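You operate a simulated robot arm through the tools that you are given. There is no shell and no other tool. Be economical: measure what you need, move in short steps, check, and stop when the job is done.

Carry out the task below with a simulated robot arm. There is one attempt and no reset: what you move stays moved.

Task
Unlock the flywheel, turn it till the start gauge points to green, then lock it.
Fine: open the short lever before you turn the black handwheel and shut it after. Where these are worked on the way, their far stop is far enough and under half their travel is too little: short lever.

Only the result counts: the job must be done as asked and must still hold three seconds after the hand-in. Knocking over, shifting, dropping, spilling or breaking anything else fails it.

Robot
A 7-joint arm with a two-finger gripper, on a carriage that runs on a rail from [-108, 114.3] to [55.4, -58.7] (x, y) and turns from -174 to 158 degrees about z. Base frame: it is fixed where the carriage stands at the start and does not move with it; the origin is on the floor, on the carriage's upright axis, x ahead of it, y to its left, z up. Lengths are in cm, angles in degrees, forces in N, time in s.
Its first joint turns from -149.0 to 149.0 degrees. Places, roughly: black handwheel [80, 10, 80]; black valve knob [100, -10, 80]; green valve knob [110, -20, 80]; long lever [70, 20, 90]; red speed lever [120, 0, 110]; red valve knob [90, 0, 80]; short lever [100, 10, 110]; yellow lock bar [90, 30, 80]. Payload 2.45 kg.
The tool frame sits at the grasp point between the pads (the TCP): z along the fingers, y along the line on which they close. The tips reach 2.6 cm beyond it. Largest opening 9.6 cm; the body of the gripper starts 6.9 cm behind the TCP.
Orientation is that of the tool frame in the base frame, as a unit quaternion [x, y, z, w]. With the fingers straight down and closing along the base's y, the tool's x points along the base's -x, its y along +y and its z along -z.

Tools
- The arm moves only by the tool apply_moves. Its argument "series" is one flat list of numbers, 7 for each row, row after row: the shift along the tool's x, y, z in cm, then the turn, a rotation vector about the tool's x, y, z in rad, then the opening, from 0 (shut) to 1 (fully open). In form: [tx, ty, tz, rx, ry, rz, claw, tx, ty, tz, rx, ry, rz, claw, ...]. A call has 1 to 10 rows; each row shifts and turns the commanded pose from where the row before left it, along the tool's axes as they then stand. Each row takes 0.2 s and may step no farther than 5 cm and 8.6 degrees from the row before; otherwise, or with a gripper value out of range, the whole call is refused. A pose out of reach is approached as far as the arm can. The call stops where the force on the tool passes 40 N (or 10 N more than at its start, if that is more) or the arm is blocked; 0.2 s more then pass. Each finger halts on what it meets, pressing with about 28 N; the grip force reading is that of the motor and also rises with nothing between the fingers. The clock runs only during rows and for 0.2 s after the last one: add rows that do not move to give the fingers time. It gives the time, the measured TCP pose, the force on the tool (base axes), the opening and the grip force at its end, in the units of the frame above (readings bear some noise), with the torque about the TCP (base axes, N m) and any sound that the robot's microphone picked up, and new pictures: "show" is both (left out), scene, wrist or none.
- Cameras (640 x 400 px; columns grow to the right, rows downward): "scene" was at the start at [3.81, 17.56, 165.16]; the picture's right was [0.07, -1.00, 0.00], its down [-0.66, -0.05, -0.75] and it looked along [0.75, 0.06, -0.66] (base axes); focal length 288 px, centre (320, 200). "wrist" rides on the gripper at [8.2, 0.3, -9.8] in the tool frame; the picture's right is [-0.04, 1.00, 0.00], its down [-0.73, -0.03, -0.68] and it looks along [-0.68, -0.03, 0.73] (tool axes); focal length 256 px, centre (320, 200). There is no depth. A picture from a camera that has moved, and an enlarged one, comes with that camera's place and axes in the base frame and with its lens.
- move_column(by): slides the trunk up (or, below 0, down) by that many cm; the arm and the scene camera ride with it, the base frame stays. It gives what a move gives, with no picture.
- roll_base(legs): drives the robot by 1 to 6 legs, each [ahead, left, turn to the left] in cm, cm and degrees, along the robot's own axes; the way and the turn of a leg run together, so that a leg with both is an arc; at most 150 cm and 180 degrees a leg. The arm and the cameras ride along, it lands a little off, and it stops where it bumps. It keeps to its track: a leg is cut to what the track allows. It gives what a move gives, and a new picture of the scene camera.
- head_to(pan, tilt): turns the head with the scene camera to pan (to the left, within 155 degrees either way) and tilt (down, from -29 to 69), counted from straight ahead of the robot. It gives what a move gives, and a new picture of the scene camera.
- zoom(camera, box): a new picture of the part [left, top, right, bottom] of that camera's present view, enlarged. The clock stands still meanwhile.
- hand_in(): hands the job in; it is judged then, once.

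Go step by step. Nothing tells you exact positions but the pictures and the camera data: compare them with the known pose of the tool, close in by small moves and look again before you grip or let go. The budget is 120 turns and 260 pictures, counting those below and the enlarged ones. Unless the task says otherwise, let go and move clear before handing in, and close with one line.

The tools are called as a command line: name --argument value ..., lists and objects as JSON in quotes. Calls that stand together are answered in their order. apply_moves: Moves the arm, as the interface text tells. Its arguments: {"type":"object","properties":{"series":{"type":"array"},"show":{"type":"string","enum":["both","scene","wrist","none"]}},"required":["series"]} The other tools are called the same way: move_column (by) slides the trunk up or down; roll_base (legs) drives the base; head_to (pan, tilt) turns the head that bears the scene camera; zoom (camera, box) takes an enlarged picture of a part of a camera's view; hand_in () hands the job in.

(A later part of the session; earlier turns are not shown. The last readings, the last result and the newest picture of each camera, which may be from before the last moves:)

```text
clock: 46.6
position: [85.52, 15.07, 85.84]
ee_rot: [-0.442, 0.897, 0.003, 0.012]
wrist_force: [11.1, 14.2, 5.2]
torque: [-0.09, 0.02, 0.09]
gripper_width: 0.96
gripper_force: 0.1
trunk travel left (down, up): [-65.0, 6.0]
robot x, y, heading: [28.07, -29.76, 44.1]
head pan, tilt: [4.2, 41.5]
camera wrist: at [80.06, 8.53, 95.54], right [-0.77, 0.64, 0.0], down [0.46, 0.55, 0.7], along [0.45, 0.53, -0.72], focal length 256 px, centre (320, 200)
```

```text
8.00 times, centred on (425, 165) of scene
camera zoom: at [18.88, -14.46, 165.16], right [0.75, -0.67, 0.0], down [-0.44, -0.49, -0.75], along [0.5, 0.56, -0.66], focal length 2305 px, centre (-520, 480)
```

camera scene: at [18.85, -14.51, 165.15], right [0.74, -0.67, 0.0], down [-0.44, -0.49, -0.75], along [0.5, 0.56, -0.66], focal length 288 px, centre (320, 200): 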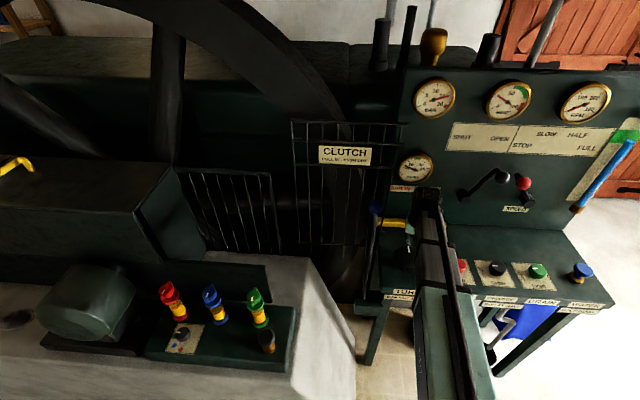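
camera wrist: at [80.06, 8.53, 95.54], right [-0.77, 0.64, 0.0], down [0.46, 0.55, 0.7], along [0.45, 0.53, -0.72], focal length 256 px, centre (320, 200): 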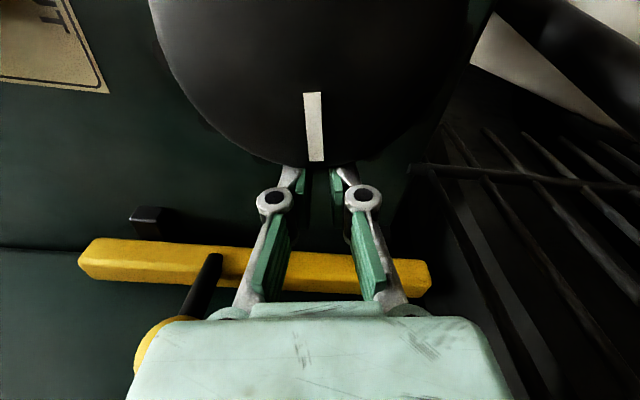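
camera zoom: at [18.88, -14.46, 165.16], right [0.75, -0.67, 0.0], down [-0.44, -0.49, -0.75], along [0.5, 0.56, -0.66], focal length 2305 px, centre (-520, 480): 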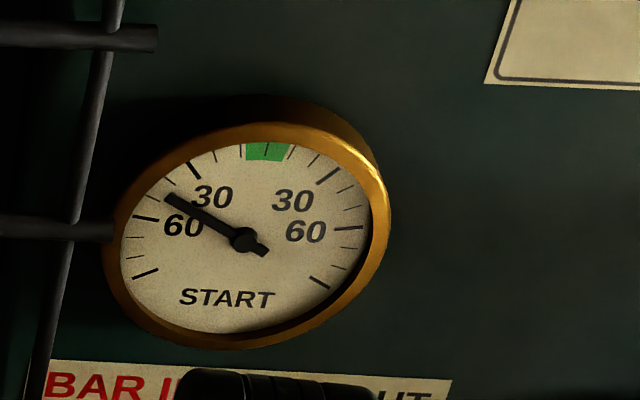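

Counter-clockwise works: the wheel turned about 7° and the needle moved toward green; clockwise was simply against its stop. I'll regrasp the next tooth 30° clockwise to have room for a long counter-clockwise stroke.

apply_moves --series '[-1, 0, 0, 0, 0, 0, 0.13, 0.06, -0.94, 0, 0, 0, 0.131, 0.13, 0.06, -0.94, 0, 0, 0, 0.131, 0.13, 0.06, -0.94, 0, 0, 0, 0.131, 0.13, 0.06, -0.94, 0, 0, 0, 0.131, 0.13, 0, 0, 0, 0, 0, 0, 0.13]' --show "wrist"

zoom --camera "wrist" --box '[220, 50, 420, 175]'

```text
clock: 48.0
position: [88.13, 12.77, 86.09]
ee_rot: [-0.192, 0.981, 0.006, 0.009]
wrist_force: [0.4, -0.6, -0.2]
torque: [0.0, 0.03, 0.01]
gripper_width: 1.26
gripper_force: 0.0
trunk travel left (down, up): [-65.0, 6.0]
robot x, y, heading: [28.17, -30.24, 43.9]
head pan, tilt: [4.2, 41.5]
camera wrist: at [80.3, 9.67, 95.68], right [-0.34, 0.94, 0.01], down [0.68, 0.24, 0.69], along [0.65, 0.24, -0.72], focal length 256 px, centre (320, 200)
```

wrist: 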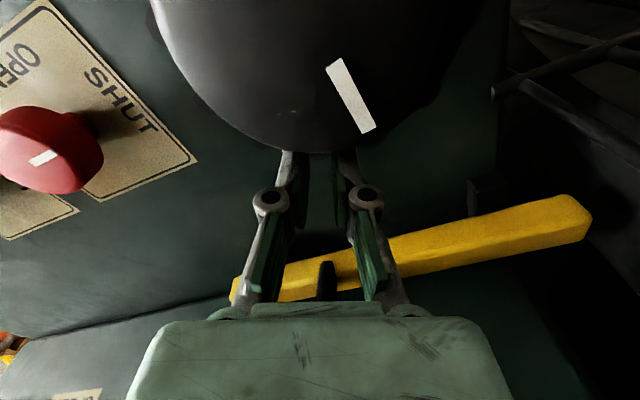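

```text
3.20 times, centred on (320, 112) of wrist
camera zoom: at [80.3, 9.67, 95.68], right [-0.34, 0.94, 0.01], down [0.68, 0.24, 0.69], along [0.65, 0.24, -0.72], focal length 819 px, centre (320, 480)
```

zoom: 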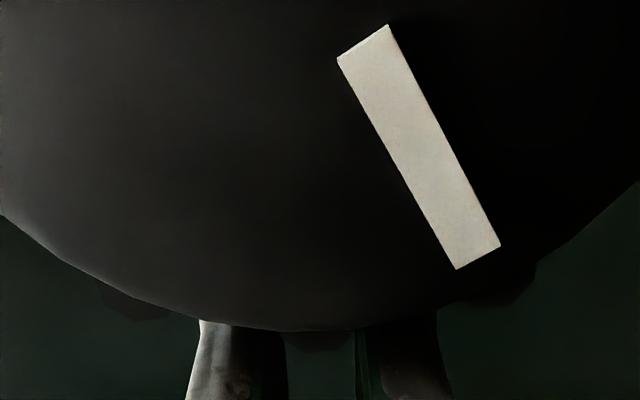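

A tooth is centred. I'll move in and push counter-clockwise.

apply_moves --series '[0.5, 0, 0, 0, 0, 0, 0.13, 0.3, 0, 0, 0, 0, 0, 0.13, 0.03, 0.62, 0, 0, 0, -0.1, 0.13, 0.03, 0.62, 0, 0, 0, -0.1, 0.13, 0.03, 0.62, 0, 0, 0, -0.1, 0.13]' --show "wrist"

zoom --camera "scene" --box '[385, 140, 465, 190]'

```text
clock: 49.2
position: [86.54, 14.13, 86.0]
ee_rot: [-0.338, 0.941, 0.006, 0.01]
wrist_force: [6.7, 3.0, 3.6]
torque: [-0.03, 0.0, 0.02]
gripper_width: 1.33
gripper_force: 1.1
trunk travel left (down, up): [-65.0, 6.0]
robot x, y, heading: [28.08, -29.88, 43.9]
head pan, tilt: [4.2, 41.5]
camera wrist: at [79.87, 8.83, 95.56], right [-0.61, 0.8, 0.0], down [0.57, 0.43, 0.7], along [0.55, 0.42, -0.72], focal length 256 px, centre (320, 200)
```

wrist: 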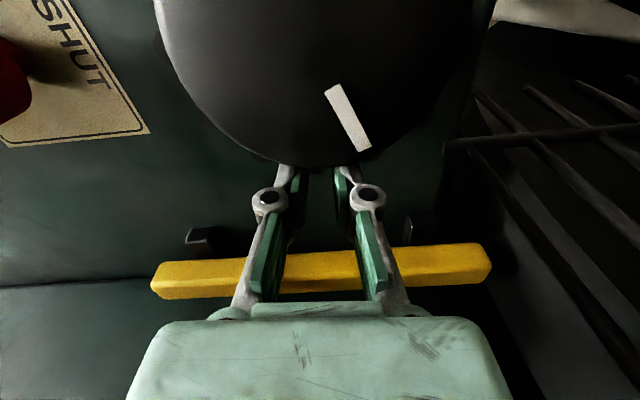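

```text
8.00 times, centred on (425, 165) of scene
camera zoom: at [18.78, -14.56, 165.17], right [0.75, -0.67, 0.0], down [-0.44, -0.49, -0.75], along [0.5, 0.56, -0.66], focal length 2305 px, centre (-520, 480)
```

zoom: 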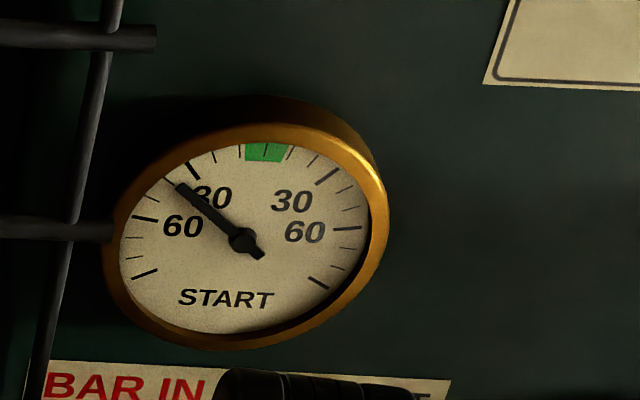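

Working well: the needle is now around −40. I'll continue.

apply_moves --series '[0.03, 0.62, 0, 0, 0, -0.1, 0.13, 0.03, 0.62, 0, 0, 0, -0.1, 0.13, 0.03, 0.62, 0, 0, 0, -0.1, 0.13]' --show "wrist"

zoom --camera "scene" --box '[385, 140, 465, 190]'

```text
clock: 50.0
position: [85.22, 15.34, 85.88]
ee_rot: [-0.475, 0.88, 0.002, 0.011]
wrist_force: [5.4, 5.8, -2.2]
torque: [0.08, 0.0, 0.1]
gripper_width: 1.41
gripper_force: 1.3
trunk travel left (down, up): [-65.0, 6.0]
robot x, y, heading: [28.54, -30.21, 43.9]
head pan, tilt: [4.2, 41.5]
camera wrist: at [80.25, 8.4, 95.55], right [-0.81, 0.58, 0.0], down [0.42, 0.59, 0.69], along [0.41, 0.56, -0.72], focal length 256 px, centre (320, 200)
```

wrist: 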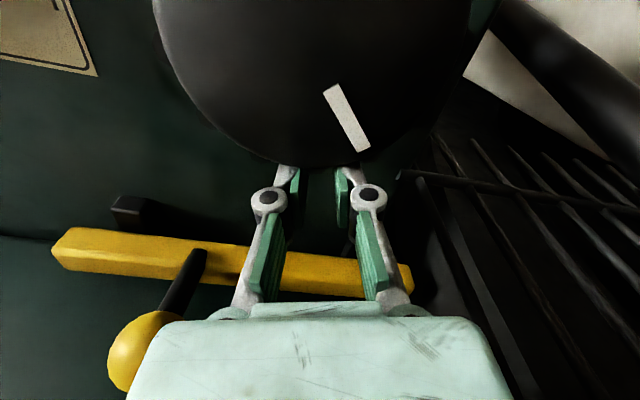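

```text
8.00 times, centred on (425, 165) of scene
camera zoom: at [18.81, -14.51, 165.15], right [0.75, -0.67, 0.0], down [-0.44, -0.49, -0.75], along [0.5, 0.56, -0.66], focal length 2305 px, centre (-520, 480)
```

zoom: 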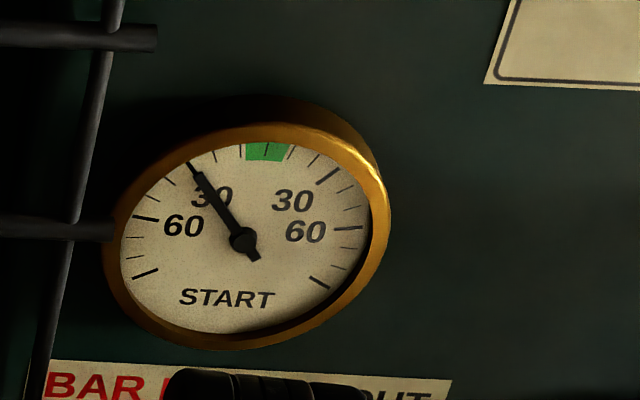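

The needle is at −30. I'll regrasp one tooth back and push again.

apply_moves --series '[-1, 0, 0, 0, 0, 0, 0.13, 0.06, -0.94, 0, 0, 0, 0.131, 0.13, 0.06, -0.94, 0, 0, 0, 0.131, 0.13, 0.06, -0.94, 0, 0, 0, 0.131, 0.13, 0.06, -0.94, 0, 0, 0, 0.131, 0.13, 0, 0, 0, 0, 0, 0, 0.13]' --show "wrist"

zoom --camera "wrist" --box '[220, 50, 420, 175]'

```text
clock: 51.4
position: [88.24, 13.51, 85.88]
ee_rot: [-0.23, 0.973, 0.006, 0.009]
wrist_force: [-0.2, -0.1, 0.5]
torque: [0.0, 0.0, -0.05]
gripper_width: 1.24
gripper_force: 0.0
trunk travel left (down, up): [-65.0, 6.0]
robot x, y, heading: [27.95, -30.13, 43.6]
head pan, tilt: [4.2, 41.5]
camera wrist: at [80.62, 9.77, 95.58], right [-0.41, 0.91, 0.01], down [0.66, 0.29, 0.69], along [0.63, 0.29, -0.72], focal length 256 px, centre (320, 200)
```

wrist: 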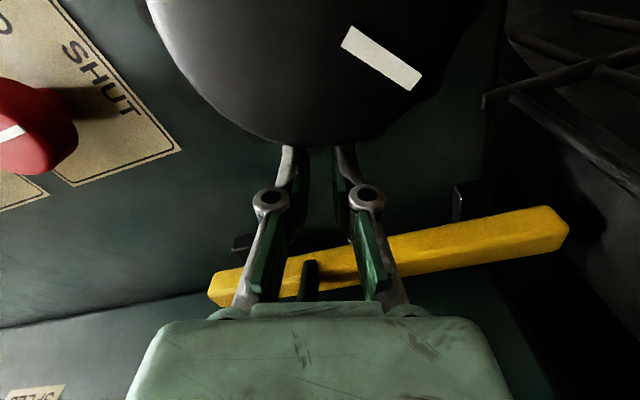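

```text
3.20 times, centred on (320, 112) of wrist
camera zoom: at [80.62, 9.77, 95.58], right [-0.41, 0.91, 0.01], down [0.66, 0.29, 0.69], along [0.63, 0.29, -0.72], focal length 819 px, centre (320, 480)
```

zoom: 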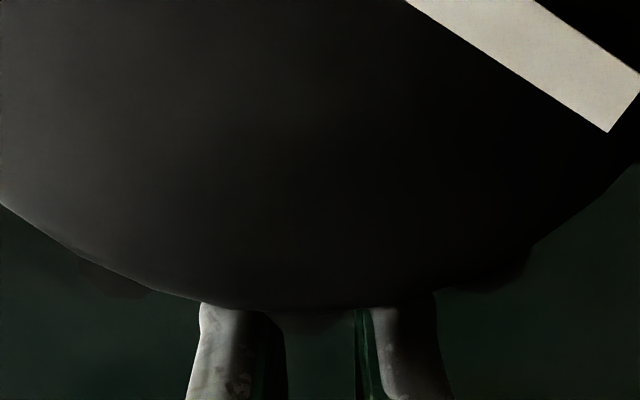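

apply_moves --series '[0.5, -0.05, 0, 0, 0, 0, 0.13, 0.4, 0, 0, 0, 0, 0, 0.13, 0.25, 0, 0, 0, 0, 0, 0.13, 0.03, 0.62, 0, 0, 0, -0.1, 0.13, 0.03, 0.62, 0, 0, 0, -0.1, 0.13, 0.03, 0.62, 0, 0, 0, -0.1, 0.13, 0.03, 0.62, 0, 0, 0, -0.1, 0.13]' --show "wrist"

zoom --camera "scene" --box '[385, 140, 465, 190]'

```text
clock: 53.0
position: [85.76, 14.95, 85.85]
ee_rot: [-0.421, 0.907, 0.003, 0.012]
wrist_force: [12.7, 13.3, -1.3]
torque: [0.04, -0.01, 0.02]
gripper_width: 1.31
gripper_force: 0.4
trunk travel left (down, up): [-65.0, 6.0]
robot x, y, heading: [28.4, -29.74, 44.0]
head pan, tilt: [4.2, 41.5]
camera wrist: at [80.0, 8.59, 95.55], right [-0.74, 0.68, 0.0], down [0.49, 0.53, 0.7], along [0.47, 0.51, -0.72], focal length 256 px, centre (320, 200)
```

wrist: 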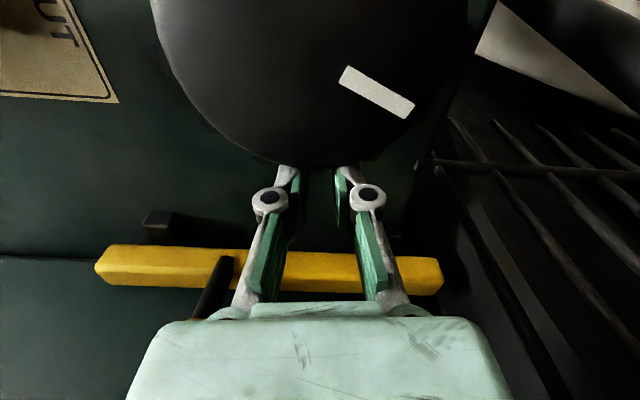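

```text
8.00 times, centred on (425, 165) of scene
camera zoom: at [18.87, -14.43, 165.15], right [0.75, -0.67, 0.0], down [-0.44, -0.49, -0.75], along [0.5, 0.56, -0.66], focal length 2305 px, centre (-520, 480)
```

zoom: 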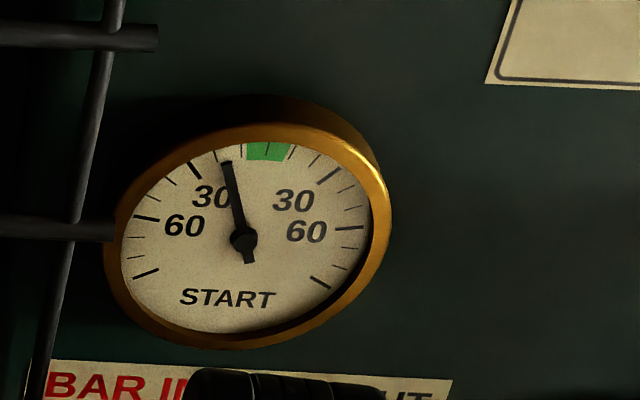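

apply_moves --series '[0.02, 0.62, 0, 0, 0, -0.1, 0.13, 0.02, 0.62, 0, 0, 0, -0.1, 0.13]' --show "wrist"

zoom --camera "scene" --box '[385, 140, 465, 190]'

```text
clock: 53.6
position: [84.8, 15.56, 85.82]
ee_rot: [-0.508, 0.861, 0.002, 0.011]
wrist_force: [9.3, 15.7, -5.2]
torque: [0.11, -0.09, 0.03]
gripper_width: 1.34
gripper_force: 1.1
trunk travel left (down, up): [-65.0, 6.0]
robot x, y, heading: [28.49, -29.75, 44.0]
head pan, tilt: [4.2, 41.5]
camera wrist: at [80.31, 8.29, 95.57], right [-0.86, 0.52, -0.01], down [0.37, 0.62, 0.69], along [0.36, 0.59, -0.72], focal length 256 px, centre (320, 200)
```

wrist: 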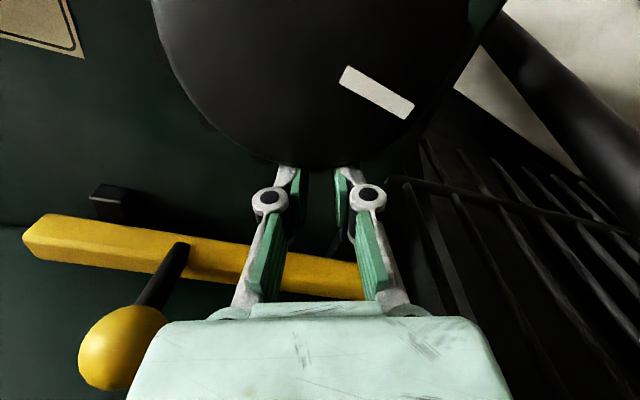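

```text
8.00 times, centred on (425, 165) of scene
camera zoom: at [18.86, -14.39, 165.14], right [0.75, -0.67, 0.0], down [-0.44, -0.49, -0.75], along [0.5, 0.56, -0.66], focal length 2305 px, centre (-520, 480)
```

zoom: 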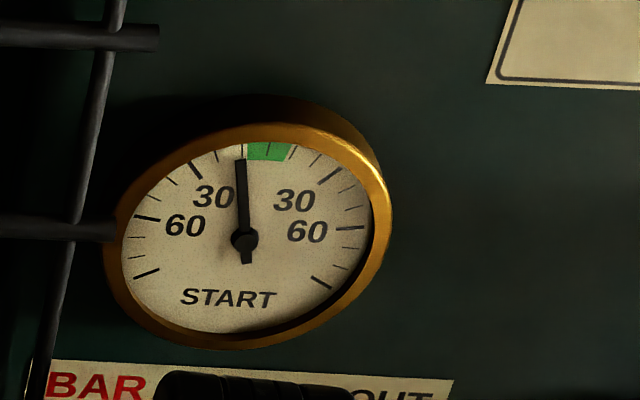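

The needle is at the left edge of green; about 20° of wheel remains. I'll regrasp one tooth back.

apply_moves --series '[-1, 0, 0, 0, 0, 0, 0.13, 0.06, -0.94, 0, 0, 0, 0.131, 0.13, 0.06, -0.94, 0, 0, 0, 0.131, 0.13, 0.06, -0.94, 0, 0, 0, 0.131, 0.13, 0.06, -0.94, 0, 0, 0, 0.131, 0.13, 0, 0, 0, 0, 0, 0, 0.13]' --show "wrist"

zoom --camera "wrist" --box '[220, 50, 420, 175]'

zoom --camera "scene" --box '[385, 140, 465, 190]'

```text
clock: 55.0
position: [87.89, 13.77, 86.05]
ee_rot: [-0.267, 0.964, 0.005, 0.011]
wrist_force: [-0.3, -0.1, 0.4]
torque: [-0.01, 0.0, 0.0]
gripper_width: 1.23
gripper_force: 0.1
trunk travel left (down, up): [-65.0, 6.0]
robot x, y, heading: [28.35, -29.74, 44.0]
head pan, tilt: [4.2, 41.5]
camera wrist: at [80.57, 9.52, 95.69], right [-0.48, 0.88, 0.01], down [0.63, 0.34, 0.69], along [0.61, 0.34, -0.72], focal length 256 px, centre (320, 200)
```

wrist: 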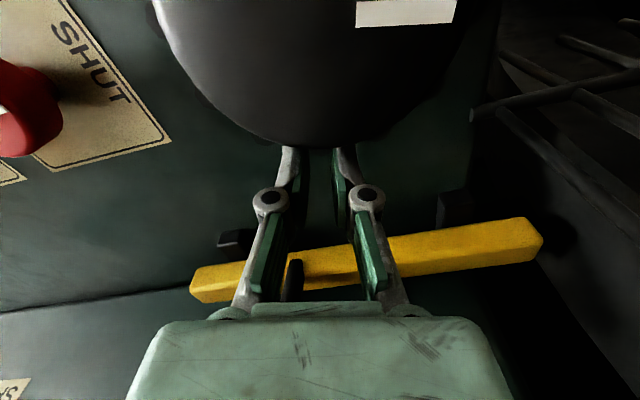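

```text
3.20 times, centred on (320, 112) of wrist
camera zoom: at [80.57, 9.52, 95.69], right [-0.48, 0.88, 0.01], down [0.63, 0.34, 0.69], along [0.61, 0.34, -0.72], focal length 819 px, centre (320, 480)
```

zoom: 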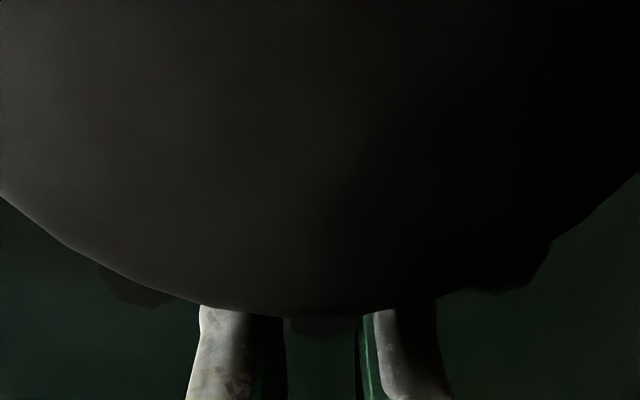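

```text
8.00 times, centred on (425, 165) of scene
camera zoom: at [18.73, -14.59, 165.16], right [0.75, -0.67, 0.0], down [-0.44, -0.49, -0.75], along [0.5, 0.56, -0.66], focal length 2305 px, centre (-520, 480)
```

zoom: 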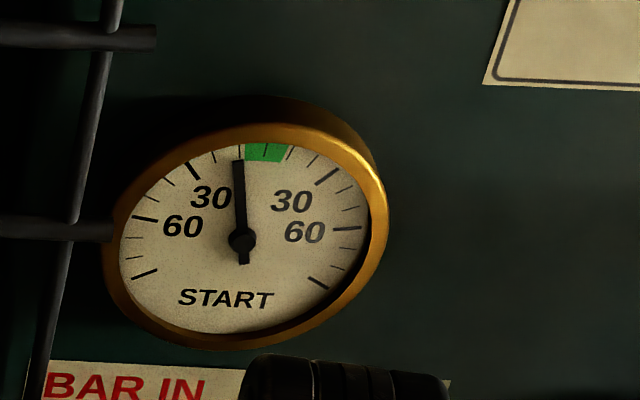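

apply_moves --series '[0.5, 0, 0, 0, 0, 0, 0.13, 0.45, 0, 0, 0, 0, 0, 0.13, 0.03, 0.62, 0, 0, 0, -0.1, 0.13, 0.03, 0.62, 0, 0, 0, -0.1, 0.13, 0.03, 0.62, 0, 0, 0, -0.1, 0.13]' --show "none"

zoom --camera "scene" --box '[385, 140, 465, 190]'

```text
clock: 56.2
position: [85.87, 14.77, 85.99]
ee_rot: [-0.409, 0.912, 0.004, 0.011]
wrist_force: [4.5, 5.6, 2.6]
torque: [-0.03, 0.01, 0.05]
gripper_width: 1.27
gripper_force: 0.1
trunk travel left (down, up): [-65.0, 6.0]
robot x, y, heading: [28.2, -30.04, 43.9]
head pan, tilt: [4.2, 41.5]
```

```text
8.00 times, centred on (425, 165) of scene
camera zoom: at [18.76, -14.54, 165.17], right [0.75, -0.67, 0.0], down [-0.44, -0.49, -0.75], along [0.5, 0.56, -0.66], focal length 2305 px, centre (-520, 480)
```

zoom: 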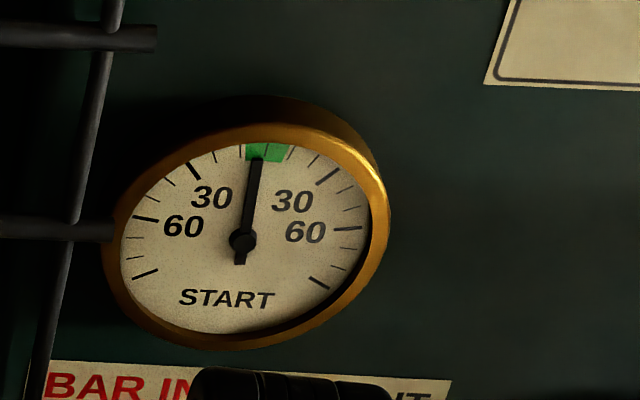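

The needle is inside green, left of centre. One more small push will centre it.

apply_moves --series '[0.02, 0.35, 0, 0, 0, -0.057, 0.13, 0.02, 0.35, 0, 0, 0, -0.057, 0.13]' --show "none"

zoom --camera "scene" --box '[385, 140, 465, 190]'

```text
clock: 56.8
position: [85.4, 15.15, 85.97]
ee_rot: [-0.459, 0.888, 0.003, 0.011]
wrist_force: [7.2, 8.8, 2.9]
torque: [-0.02, 0.0, 0.02]
gripper_width: 1.24
gripper_force: 0.3
trunk travel left (down, up): [-65.0, 6.0]
robot x, y, heading: [28.34, -29.92, 44.1]
head pan, tilt: [4.2, 41.5]
```

```text
8.00 times, centred on (425, 165) of scene
camera zoom: at [18.78, -14.52, 165.16], right [0.75, -0.67, 0.0], down [-0.44, -0.49, -0.75], along [0.5, 0.56, -0.66], focal length 2305 px, centre (-520, 480)
```

zoom: 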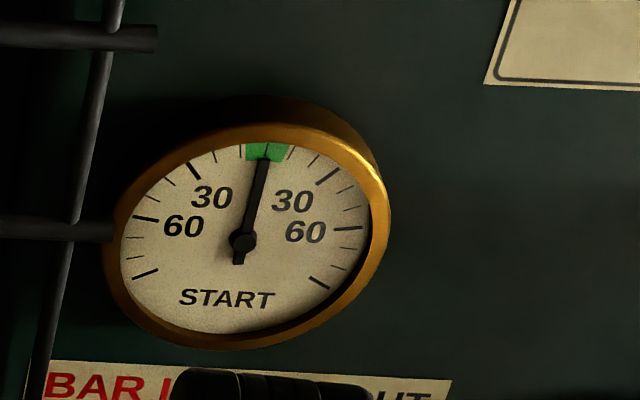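

The needle is centred in green. Next I'll withdraw and rise, and move over to the short lever for a look.

apply_moves --series '[-1, 0, 0, 0, 0, 0, 0.13, 0, 0, -5, 0, 0, 0, 0, 0, 0, -5, 0, 0, 0, 0, 0, 0, -5, 0, 0, 0.098, 0, 0, 0, -5, 0, 0, 0.098, 0, 3, 0, -4, 0, 0, 0, 0, 3, -3, -2, 0, 0, 0, 0, 0, -5, 0, 0, 0, 0, 0, 0, -5, 0, 0, 0, 0, 0, 0, -5, 0, 0, 0, 0, 0]' --show "none"

apply_moves --series '[0, -5, 0, 0, 0, 0, 0, 0, -4, 0, 0, 0, 0, 0]'

zoom --camera "scene" --box '[385, 120, 545, 220]'

```text
clock: 59.0
position: [93.63, -1.89, 111.72]
ee_rot: [-0.372, 0.928, 0.005, 0.011]
wrist_force: [-0.7, -0.2, -0.2]
torque: [0.0, -0.02, 0.0]
gripper_width: 0.02
gripper_force: 27.5
trunk travel left (down, up): [-65.0, 6.0]
robot x, y, heading: [28.07, -29.95, 44.0]
head pan, tilt: [4.2, 41.5]
```

```text
clock: 59.6
position: [99.64, -8.41, 111.74]
ee_rot: [-0.37, 0.929, 0.005, 0.011]
wrist_force: [-0.1, -0.2, 0.7]
torque: [0.01, -0.01, -0.02]
gripper_width: 0.0
gripper_force: 28.0
trunk travel left (down, up): [-65.0, 6.0]
robot x, y, heading: [28.11, -29.65, 44.1]
head pan, tilt: [4.2, 41.5]
camera scene: at [18.78, -14.63, 165.17], right [0.75, -0.67, 0.0], down [-0.44, -0.49, -0.75], along [0.5, 0.56, -0.66], focal length 288 px, centre (320, 200)
camera wrist: at [93.37, -14.04, 121.35], right [-0.66, 0.75, 0.0], down [0.54, 0.47, 0.7], along [0.52, 0.46, -0.72], focal length 256 px, centre (320, 200)
```

scene: 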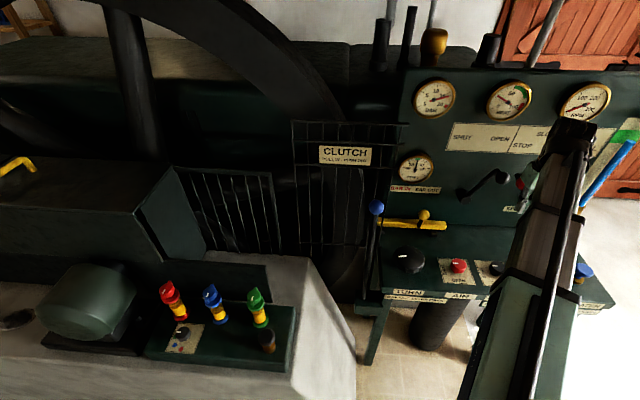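
wrist: 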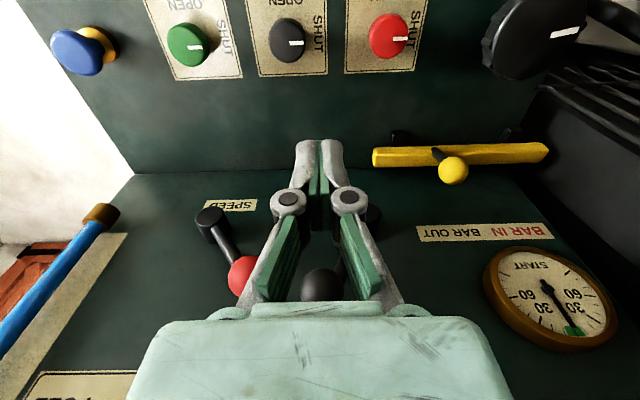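

```text
4.00 times, centred on (465, 170) of scene
camera zoom: at [18.78, -14.63, 165.17], right [0.75, -0.67, 0.0], down [-0.44, -0.49, -0.75], along [0.5, 0.56, -0.66], focal length 1152 px, centre (-260, 320)
```

zoom: 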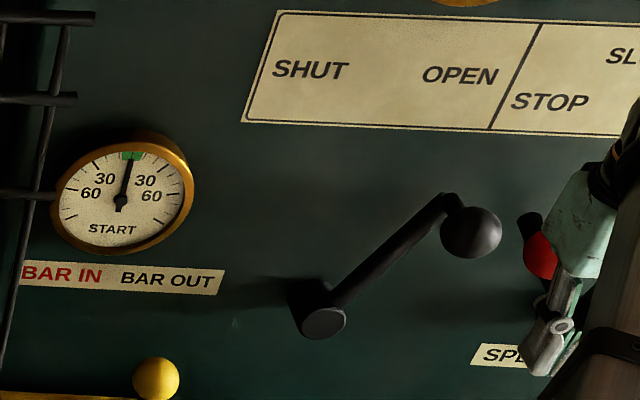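

The black ball is at u≈75.1 and the red one at u≈82.7, so there's a gap. I'll come in from above the gap, keeping the tips above the red ball's top, and push the black ball left.

apply_moves --series '[0, -2.3, -2, 0, 0, 0, 0, 0, -2.2, -1.3, 0, 0, 0, 0, -4, 0, 0, 0, 0, 0, 0, -4, 0, 0, 0, 0, 0, 0, -4, 0, 0, 0, 0, 0, 0, -2.3, 0, 0, 0, 0, 0, 0]'

```text
clock: 61.0
position: [113.25, -1.83, 115.37]
ee_rot: [-0.371, 0.928, 0.004, 0.009]
wrist_force: [0.3, 0.0, 0.1]
torque: [0.0, 0.01, 0.05]
gripper_width: 0.03
gripper_force: 28.4
trunk travel left (down, up): [-65.0, 6.0]
robot x, y, heading: [28.2, -30.0, 43.7]
head pan, tilt: [4.2, 41.5]
camera scene: at [18.76, -14.56, 165.16], right [0.75, -0.67, 0.0], down [-0.44, -0.49, -0.75], along [0.5, 0.56, -0.66], focal length 288 px, centre (320, 200)
camera wrist: at [106.9, -7.48, 125.06], right [-0.66, 0.75, 0.0], down [0.54, 0.47, 0.7], along [0.52, 0.46, -0.72], focal length 256 px, centre (320, 200)
```

scene: 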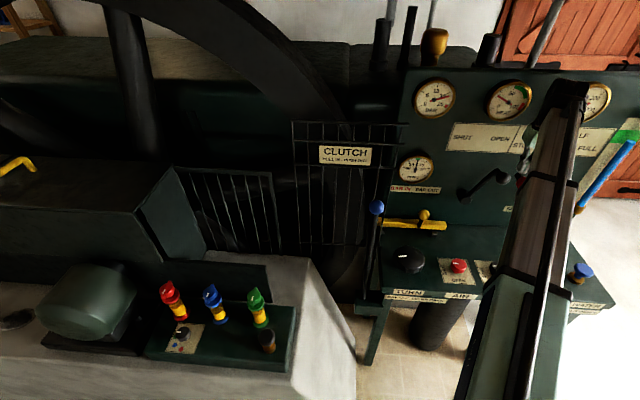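
wrist: 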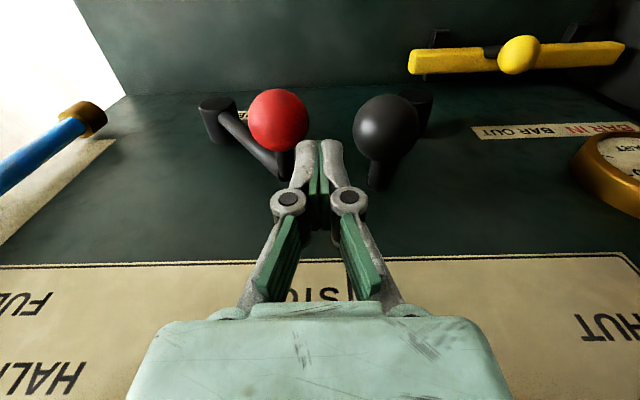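

The fingers sit over the gap between the two balls. I'll shift slightly toward the black one and lower to just above the red ball's top.

apply_moves --series '[0.4, 0.6, 0, 0, 0, 0, 0, 0, 0, 1, 0, 0, 0, 0, 0, 0, 1, 0, 0, 0, 0, 0, 0, 0, 0, 0, 0, 0]' --show "wrist"

```text
clock: 62.0
position: [112.49, -1.51, 113.45]
ee_rot: [-0.37, 0.929, 0.004, 0.01]
wrist_force: [0.4, 0.5, 0.2]
torque: [0.03, 0.01, -0.04]
gripper_width: 0.0
gripper_force: 27.9
trunk travel left (down, up): [-65.0, 6.0]
robot x, y, heading: [28.33, -30.29, 44.1]
head pan, tilt: [4.2, 41.5]
camera wrist: at [106.08, -7.2, 123.06], right [-0.66, 0.75, 0.0], down [0.54, 0.47, 0.7], along [0.52, 0.46, -0.72], focal length 256 px, centre (320, 200)
```

wrist: 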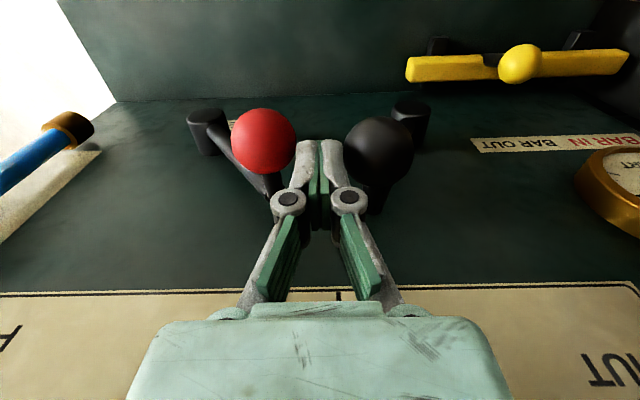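

Now I'll push left toward SHUT.

apply_moves --series '[0, 1, 0, 0, 0, 0, 0, 0, 1, 0, 0, 0, 0, 0, 0, 1, 0, 0, 0, 0, 0, 0, 1, 0, 0, 0, 0, 0]' --show "wrist"

```text
clock: 62.7
position: [111.3, -0.14, 113.92]
ee_rot: [-0.368, 0.93, 0.001, 0.016]
wrist_force: [2.6, -2.6, 6.0]
torque: [0.0, 0.02, 0.0]
gripper_width: 0.02
gripper_force: 27.9
trunk travel left (down, up): [-65.0, 6.0]
robot x, y, heading: [28.41, -29.99, 43.8]
head pan, tilt: [4.2, 41.5]
stopped in row 3: the force on the tool passed its limit (the readings are from after the stop); the commanded pose is now the measured one
camera wrist: at [104.79, -5.77, 123.48], right [-0.65, 0.76, -0.01], down [0.54, 0.47, 0.7], along [0.53, 0.45, -0.71], focal length 256 px, centre (320, 200)
```

wrist: 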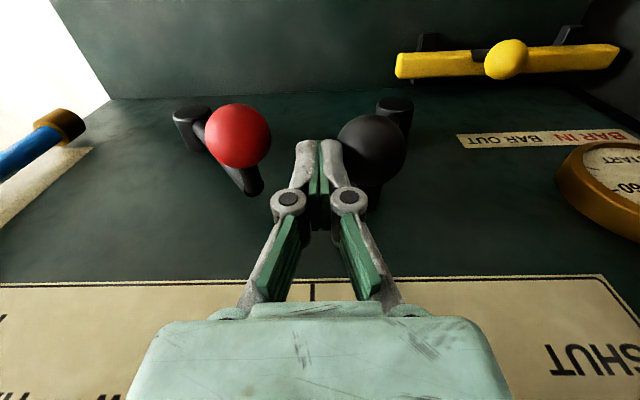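

The tips rode up on the ball's crown. I'll back off 0.9 cm into the gap, lower by 2.5 cm, and push from nearer its equator.

apply_moves --series '[0, -0.9, 0, 0, 0, 0, 0, 0, 0, 0, 0, 0, 0, 0]' --show "wrist"

```text
clock: 63.3
position: [111.66, -0.65, 113.85]
ee_rot: [-0.368, 0.93, 0.001, 0.016]
wrist_force: [0.3, -0.7, -0.7]
torque: [-0.01, 0.01, -0.03]
gripper_width: 0.0
gripper_force: 27.8
trunk travel left (down, up): [-65.0, 6.0]
robot x, y, heading: [28.25, -29.68, 44.0]
head pan, tilt: [4.2, 41.5]
camera wrist: at [105.29, -6.29, 123.46], right [-0.66, 0.75, -0.01], down [0.54, 0.47, 0.7], along [0.53, 0.46, -0.71], focal length 256 px, centre (320, 200)
```

wrist: 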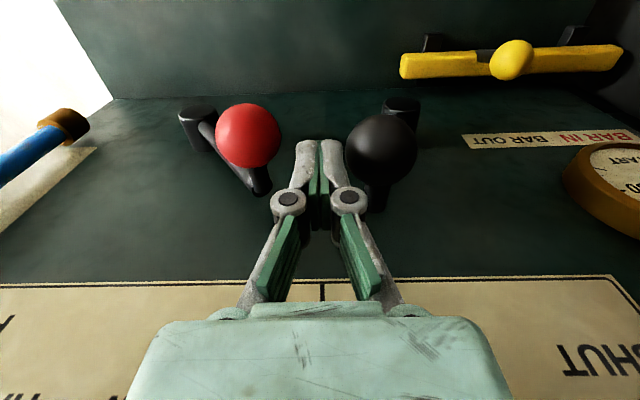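

apply_moves --series '[0, -0.45, 0, 0, 0, 0, 0, 0, 0, 0.9, 0, 0, 0, 0, 0, 0, 0.9, 0, 0, 0, 0, 0, 0, 0.9, 0, 0, 0, 0]' --show "wrist"

```text
clock: 64.3
position: [112.16, -1.11, 111.12]
ee_rot: [-0.368, 0.93, 0.003, 0.015]
wrist_force: [-0.5, 0.1, 0.0]
torque: [0.02, 0.01, 0.01]
gripper_width: 0.0
gripper_force: 28.4
trunk travel left (down, up): [-65.0, 6.0]
robot x, y, heading: [28.2, -29.96, 44.1]
head pan, tilt: [4.2, 41.5]
camera wrist: at [105.73, -6.62, 120.72], right [-0.66, 0.76, -0.01], down [0.54, 0.47, 0.7], along [0.53, 0.46, -0.71], focal length 256 px, centre (320, 200)
```

wrist: 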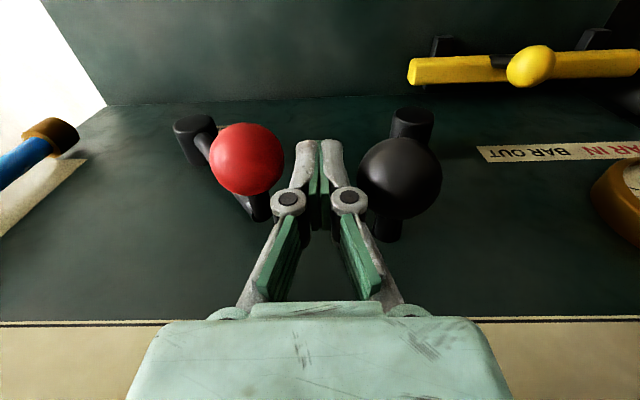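

The fingers are down in the gap with no contact. I'll push left.

apply_moves --series '[0, 1, 0, 0, 0, 0, 0, 0, 1.2, 0, 0, 0, 0, 0, 0, 1.2, 0, 0, 0, 0, 0, 0, 1.2, 0, 0, 0, 0, 0]' --show "wrist"

```text
clock: 65.3
position: [108.99, 2.39, 111.09]
ee_rot: [-0.369, 0.929, 0.003, 0.015]
wrist_force: [-0.9, -0.8, 0.2]
torque: [-0.02, 0.02, -0.02]
gripper_width: 0.0
gripper_force: 28.1
trunk travel left (down, up): [-65.0, 6.0]
robot x, y, heading: [28.36, -29.81, 44.1]
head pan, tilt: [4.2, 41.5]
camera wrist: at [102.48, -3.23, 120.68], right [-0.66, 0.76, -0.01], down [0.54, 0.47, 0.7], along [0.53, 0.46, -0.71], focal length 256 px, centre (320, 200)
```

wrist: 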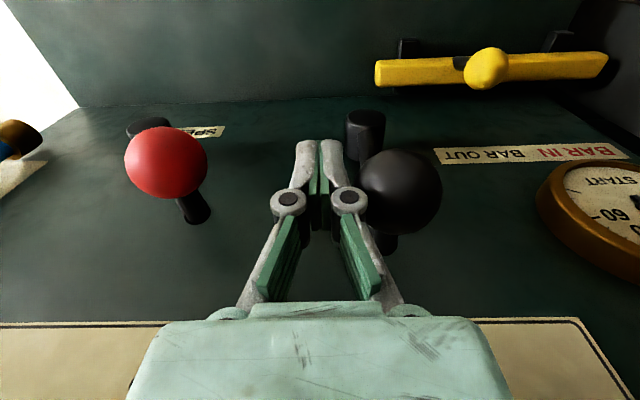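

The lever is moving left. I'll continue to its SHUT stop.

apply_moves --series '[0, 1.2, 0, 0, 0, 0, 0, 0, 1.2, 0, 0, 0, 0, 0, 0, 1.2, 0, 0, 0, 0, 0, 0, 1.2, 0, 0, 0, 0, 0, 0, 1, 0, 0, 0, 0, 0, 0, 0.6, 0, 0, 0, 0, 0]' --show "wrist"

```text
clock: 66.7
position: [104.6, 7.06, 110.98]
ee_rot: [-0.369, 0.929, 0.003, 0.014]
wrist_force: [-0.3, -0.4, 0.0]
torque: [0.03, 0.0, -0.02]
gripper_width: 0.01
gripper_force: 27.8
trunk travel left (down, up): [-65.0, 6.0]
robot x, y, heading: [28.67, -29.73, 43.8]
head pan, tilt: [4.2, 41.5]
camera wrist: at [98.21, 1.42, 120.64], right [-0.66, 0.75, -0.01], down [0.54, 0.47, 0.7], along [0.53, 0.46, -0.71], focal length 256 px, centre (320, 200)
```

wrist: 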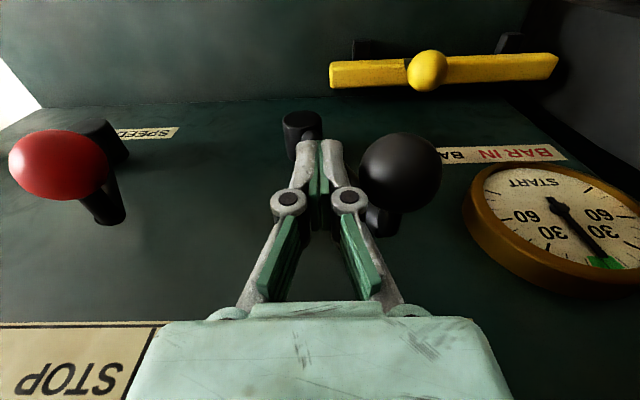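

apply_moves --series '[0, 0.6, 0, 0, 0, 0, 0, 0, 0.6, 0, 0, 0, 0, 0, 0, 0.6, 0, 0, 0, 0, 0, 0, 0.6, 0, 0, 0, 0, 0]' --show "wrist"

```text
clock: 67.6
position: [104.17, 7.58, 111.07]
ee_rot: [-0.362, 0.932, -0.004, 0.018]
wrist_force: [9.6, -8.8, -0.7]
torque: [-0.02, -0.03, -0.06]
gripper_width: 0.01
gripper_force: 28.2
trunk travel left (down, up): [-65.0, 6.0]
robot x, y, heading: [28.7, -30.26, 43.9]
head pan, tilt: [4.2, 41.5]
stopped in row 4: the force on the tool passed its limit (the readings are from after the stop); the commanded pose is now the measured one
camera wrist: at [97.57, 2.1, 120.64], right [-0.65, 0.76, -0.02], down [0.54, 0.47, 0.7], along [0.55, 0.44, -0.71], focal length 256 px, centre (320, 200)
```

wrist: 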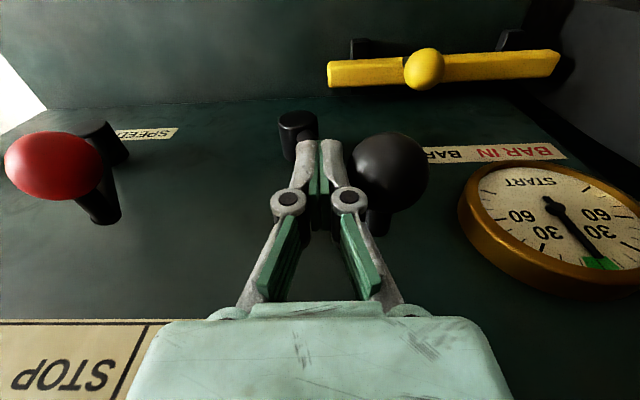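

The lever is at its SHUT stop and the needle is still in green. I'll retreat and go above the yellow bar's ball.

apply_moves --series '[0, -1, 0, 0, 0, 0, 0, 4, 0, 0, -0.02, 0.031, -0.016, 0, 4, 0, 0, 0, 0, 0, 0, 4, 0, 0, 0, 0, 0, 0.4, 0, 4.5, 1, 0, 0, 0, 0.75, 0, 4.2, 1, 0, 0, 0, 0.75, 0, 3, 3, 0, 0, 0, 0.75, -4.5, 0, 1, 0, 0, 0, 0.75, -4.5, 0, 1, 0, 0, 0, 0.75, -3.7, 0, 1, 0, 0, 0, 0.75]'

```text
clock: 69.8
position: [96.74, 16.4, 103.13]
ee_rot: [-0.372, 0.928, 0.001, 0.0]
wrist_force: [0.7, 0.5, 0.1]
torque: [-0.02, -0.02, -0.03]
gripper_width: 7.21
gripper_force: 0.1
trunk travel left (down, up): [-65.0, 6.0]
robot x, y, heading: [28.33, -30.02, 43.6]
head pan, tilt: [4.2, 41.5]
camera scene: at [18.87, -14.6, 165.16], right [0.74, -0.67, 0.0], down [-0.44, -0.49, -0.75], along [0.5, 0.56, -0.66], focal length 288 px, centre (320, 200)
camera wrist: at [90.64, 10.78, 113.01], right [-0.66, 0.75, 0.0], down [0.55, 0.48, 0.68], along [0.51, 0.45, -0.73], focal length 256 px, centre (320, 200)
```

scene: 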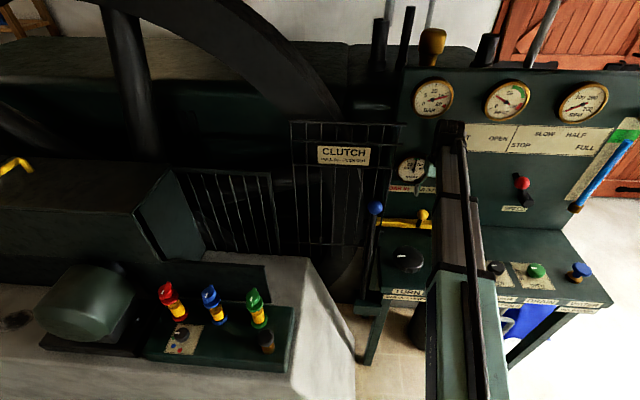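
wrist: 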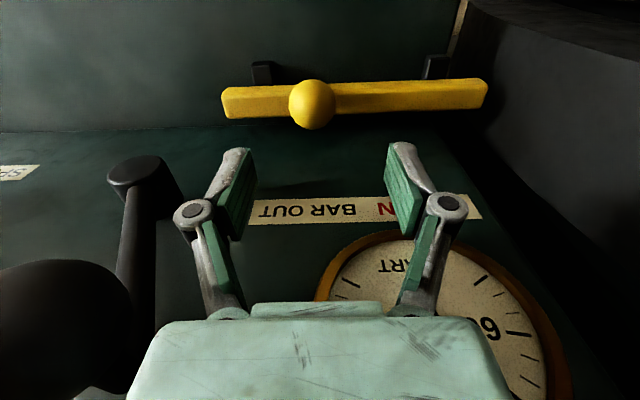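

The ball lies between the open pads already, and staying slightly left keeps clear of the lever ball. I'll descend here and push left with the right pad.

apply_moves --series '[-0.3, 0, 3.5, 0, 0, 0, 0.75, 0, 0, 3.5, 0, 0, 0, 0.75, 0, 0, 3.7, 0, 0, 0, 0.75, 0, 0, 0, 0, 0, 0, 0.75]' --show "wrist"

```text
clock: 70.8
position: [97.1, 16.45, 92.23]
ee_rot: [-0.371, 0.929, 0.001, -0.001]
wrist_force: [0.2, 0.2, 0.0]
torque: [0.0, 0.0, -0.01]
gripper_width: 7.19
gripper_force: 0.1
trunk travel left (down, up): [-65.0, 6.0]
robot x, y, heading: [28.23, -30.04, 43.7]
head pan, tilt: [4.2, 41.5]
camera wrist: at [90.96, 10.85, 102.14], right [-0.66, 0.75, 0.0], down [0.55, 0.48, 0.68], along [0.51, 0.45, -0.73], focal length 256 px, centre (320, 200)
```

wrist: 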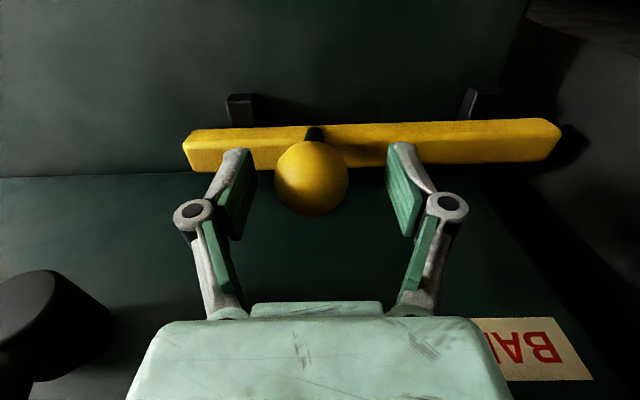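

apply_moves --series '[0, 1, 0, 0, 0, 0, 0.5, 0, 1, 0, 0, 0, 0, 0.5, 0, 1, 0, 0, 0, 0, 0.5, 0, 1, 0, 0, 0, 0, 0.5, 0, 1, 0, 0, 0, 0, 0.5]' --show "wrist"

```text
clock: 72.0
position: [93.64, 20.08, 92.41]
ee_rot: [-0.371, 0.929, 0.0, 0.0]
wrist_force: [0.3, -0.5, 0.7]
torque: [-0.02, -0.01, -0.04]
gripper_width: 4.93
gripper_force: 1.2
trunk travel left (down, up): [-65.0, 6.0]
robot x, y, heading: [28.02, -30.12, 43.5]
head pan, tilt: [4.2, 41.5]
camera wrist: at [87.52, 14.51, 102.17], right [-0.66, 0.75, 0.0], down [0.55, 0.48, 0.68], along [0.51, 0.45, -0.73], focal length 256 px, centre (320, 200)
```

wrist: 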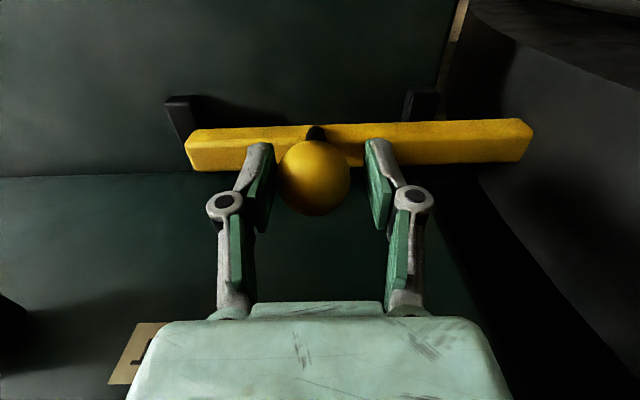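

apply_moves --series '[0, 0.7, 0, 0, 0, 0, 0.5, 0, 0.7, 0, 0, 0, 0, 0.5, 0, 0.5, 0, 0, 0, 0, 0.5, 0, 0.5, 0, 0, 0, 0, 0.5]' --show "wrist"

```text
clock: 73.0
position: [92.23, 21.64, 92.3]
ee_rot: [-0.371, 0.928, -0.001, -0.001]
wrist_force: [6.0, -9.4, -4.5]
torque: [-0.05, 0.02, -0.13]
gripper_width: 5.45
gripper_force: 5.1
trunk travel left (down, up): [-65.0, 6.0]
robot x, y, heading: [28.41, -30.1, 43.6]
head pan, tilt: [4.2, 41.5]
camera wrist: at [86.02, 16.1, 102.16], right [-0.66, 0.75, 0.0], down [0.55, 0.48, 0.68], along [0.51, 0.45, -0.73], focal length 256 px, centre (320, 200)
```

wrist: 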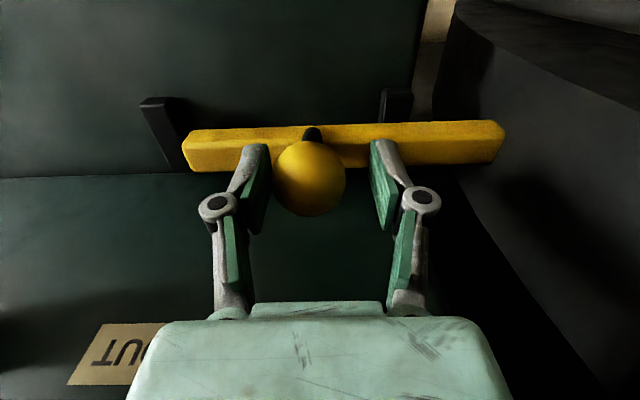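

The bar is back near its original position and force is rising. I'll grip the ball and push once more to confirm it is fully in.

apply_moves --series '[0, -0.6, 0, 0, 0, 0, 0.3, 0, 0, 0, 0, 0, 0, 0.3, 0, 0, 0, 0, 0, 0, 0.3, 0, 0.5, 0, 0, 0, 0, 0.3, 0, 0.3, 0, 0, 0, 0, 0.3]' --show "wrist"

zoom --camera "scene" --box '[370, 140, 450, 190]'

```text
clock: 74.2
position: [92.7, 21.22, 92.47]
ee_rot: [-0.369, 0.929, -0.006, 0.003]
wrist_force: [2.7, -6.5, 3.3]
torque: [-0.58, -0.52, -0.12]
gripper_width: 4.1
gripper_force: 45.0
trunk travel left (down, up): [-65.0, 6.0]
robot x, y, heading: [28.36, -30.09, 43.8]
head pan, tilt: [4.2, 41.5]
stopped in row 5: the force on the tool passed its limit (the readings are from after the stop); the commanded pose is now the measured one
camera wrist: at [86.34, 15.74, 102.28], right [-0.66, 0.75, -0.01], down [0.55, 0.49, 0.68], along [0.52, 0.44, -0.73], focal length 256 px, centre (320, 200)
```

wrist: 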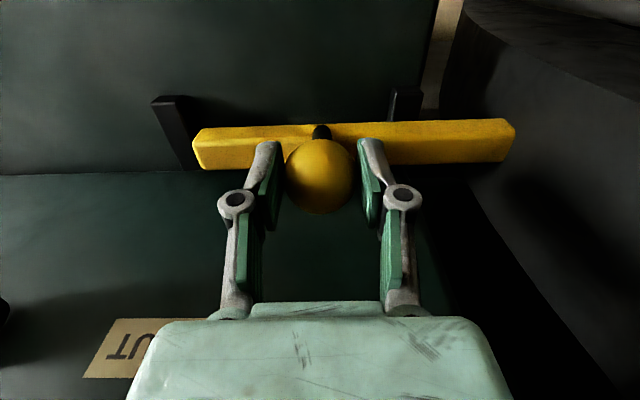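

```text
8.00 times, centred on (410, 165) of scene
camera zoom: at [18.92, -14.69, 165.15], right [0.74, -0.67, 0.0], down [-0.44, -0.49, -0.75], along [0.5, 0.56, -0.66], focal length 2305 px, centre (-400, 480)
```

zoom: 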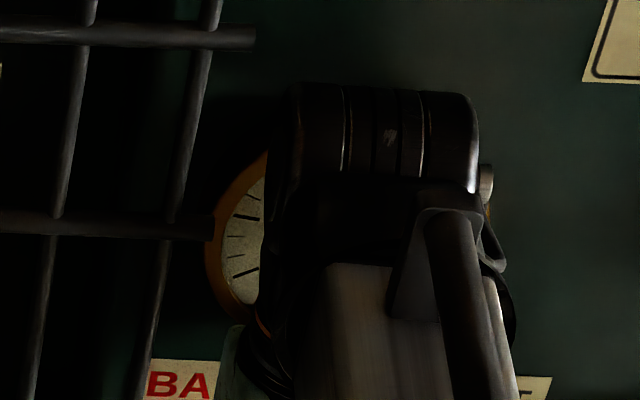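

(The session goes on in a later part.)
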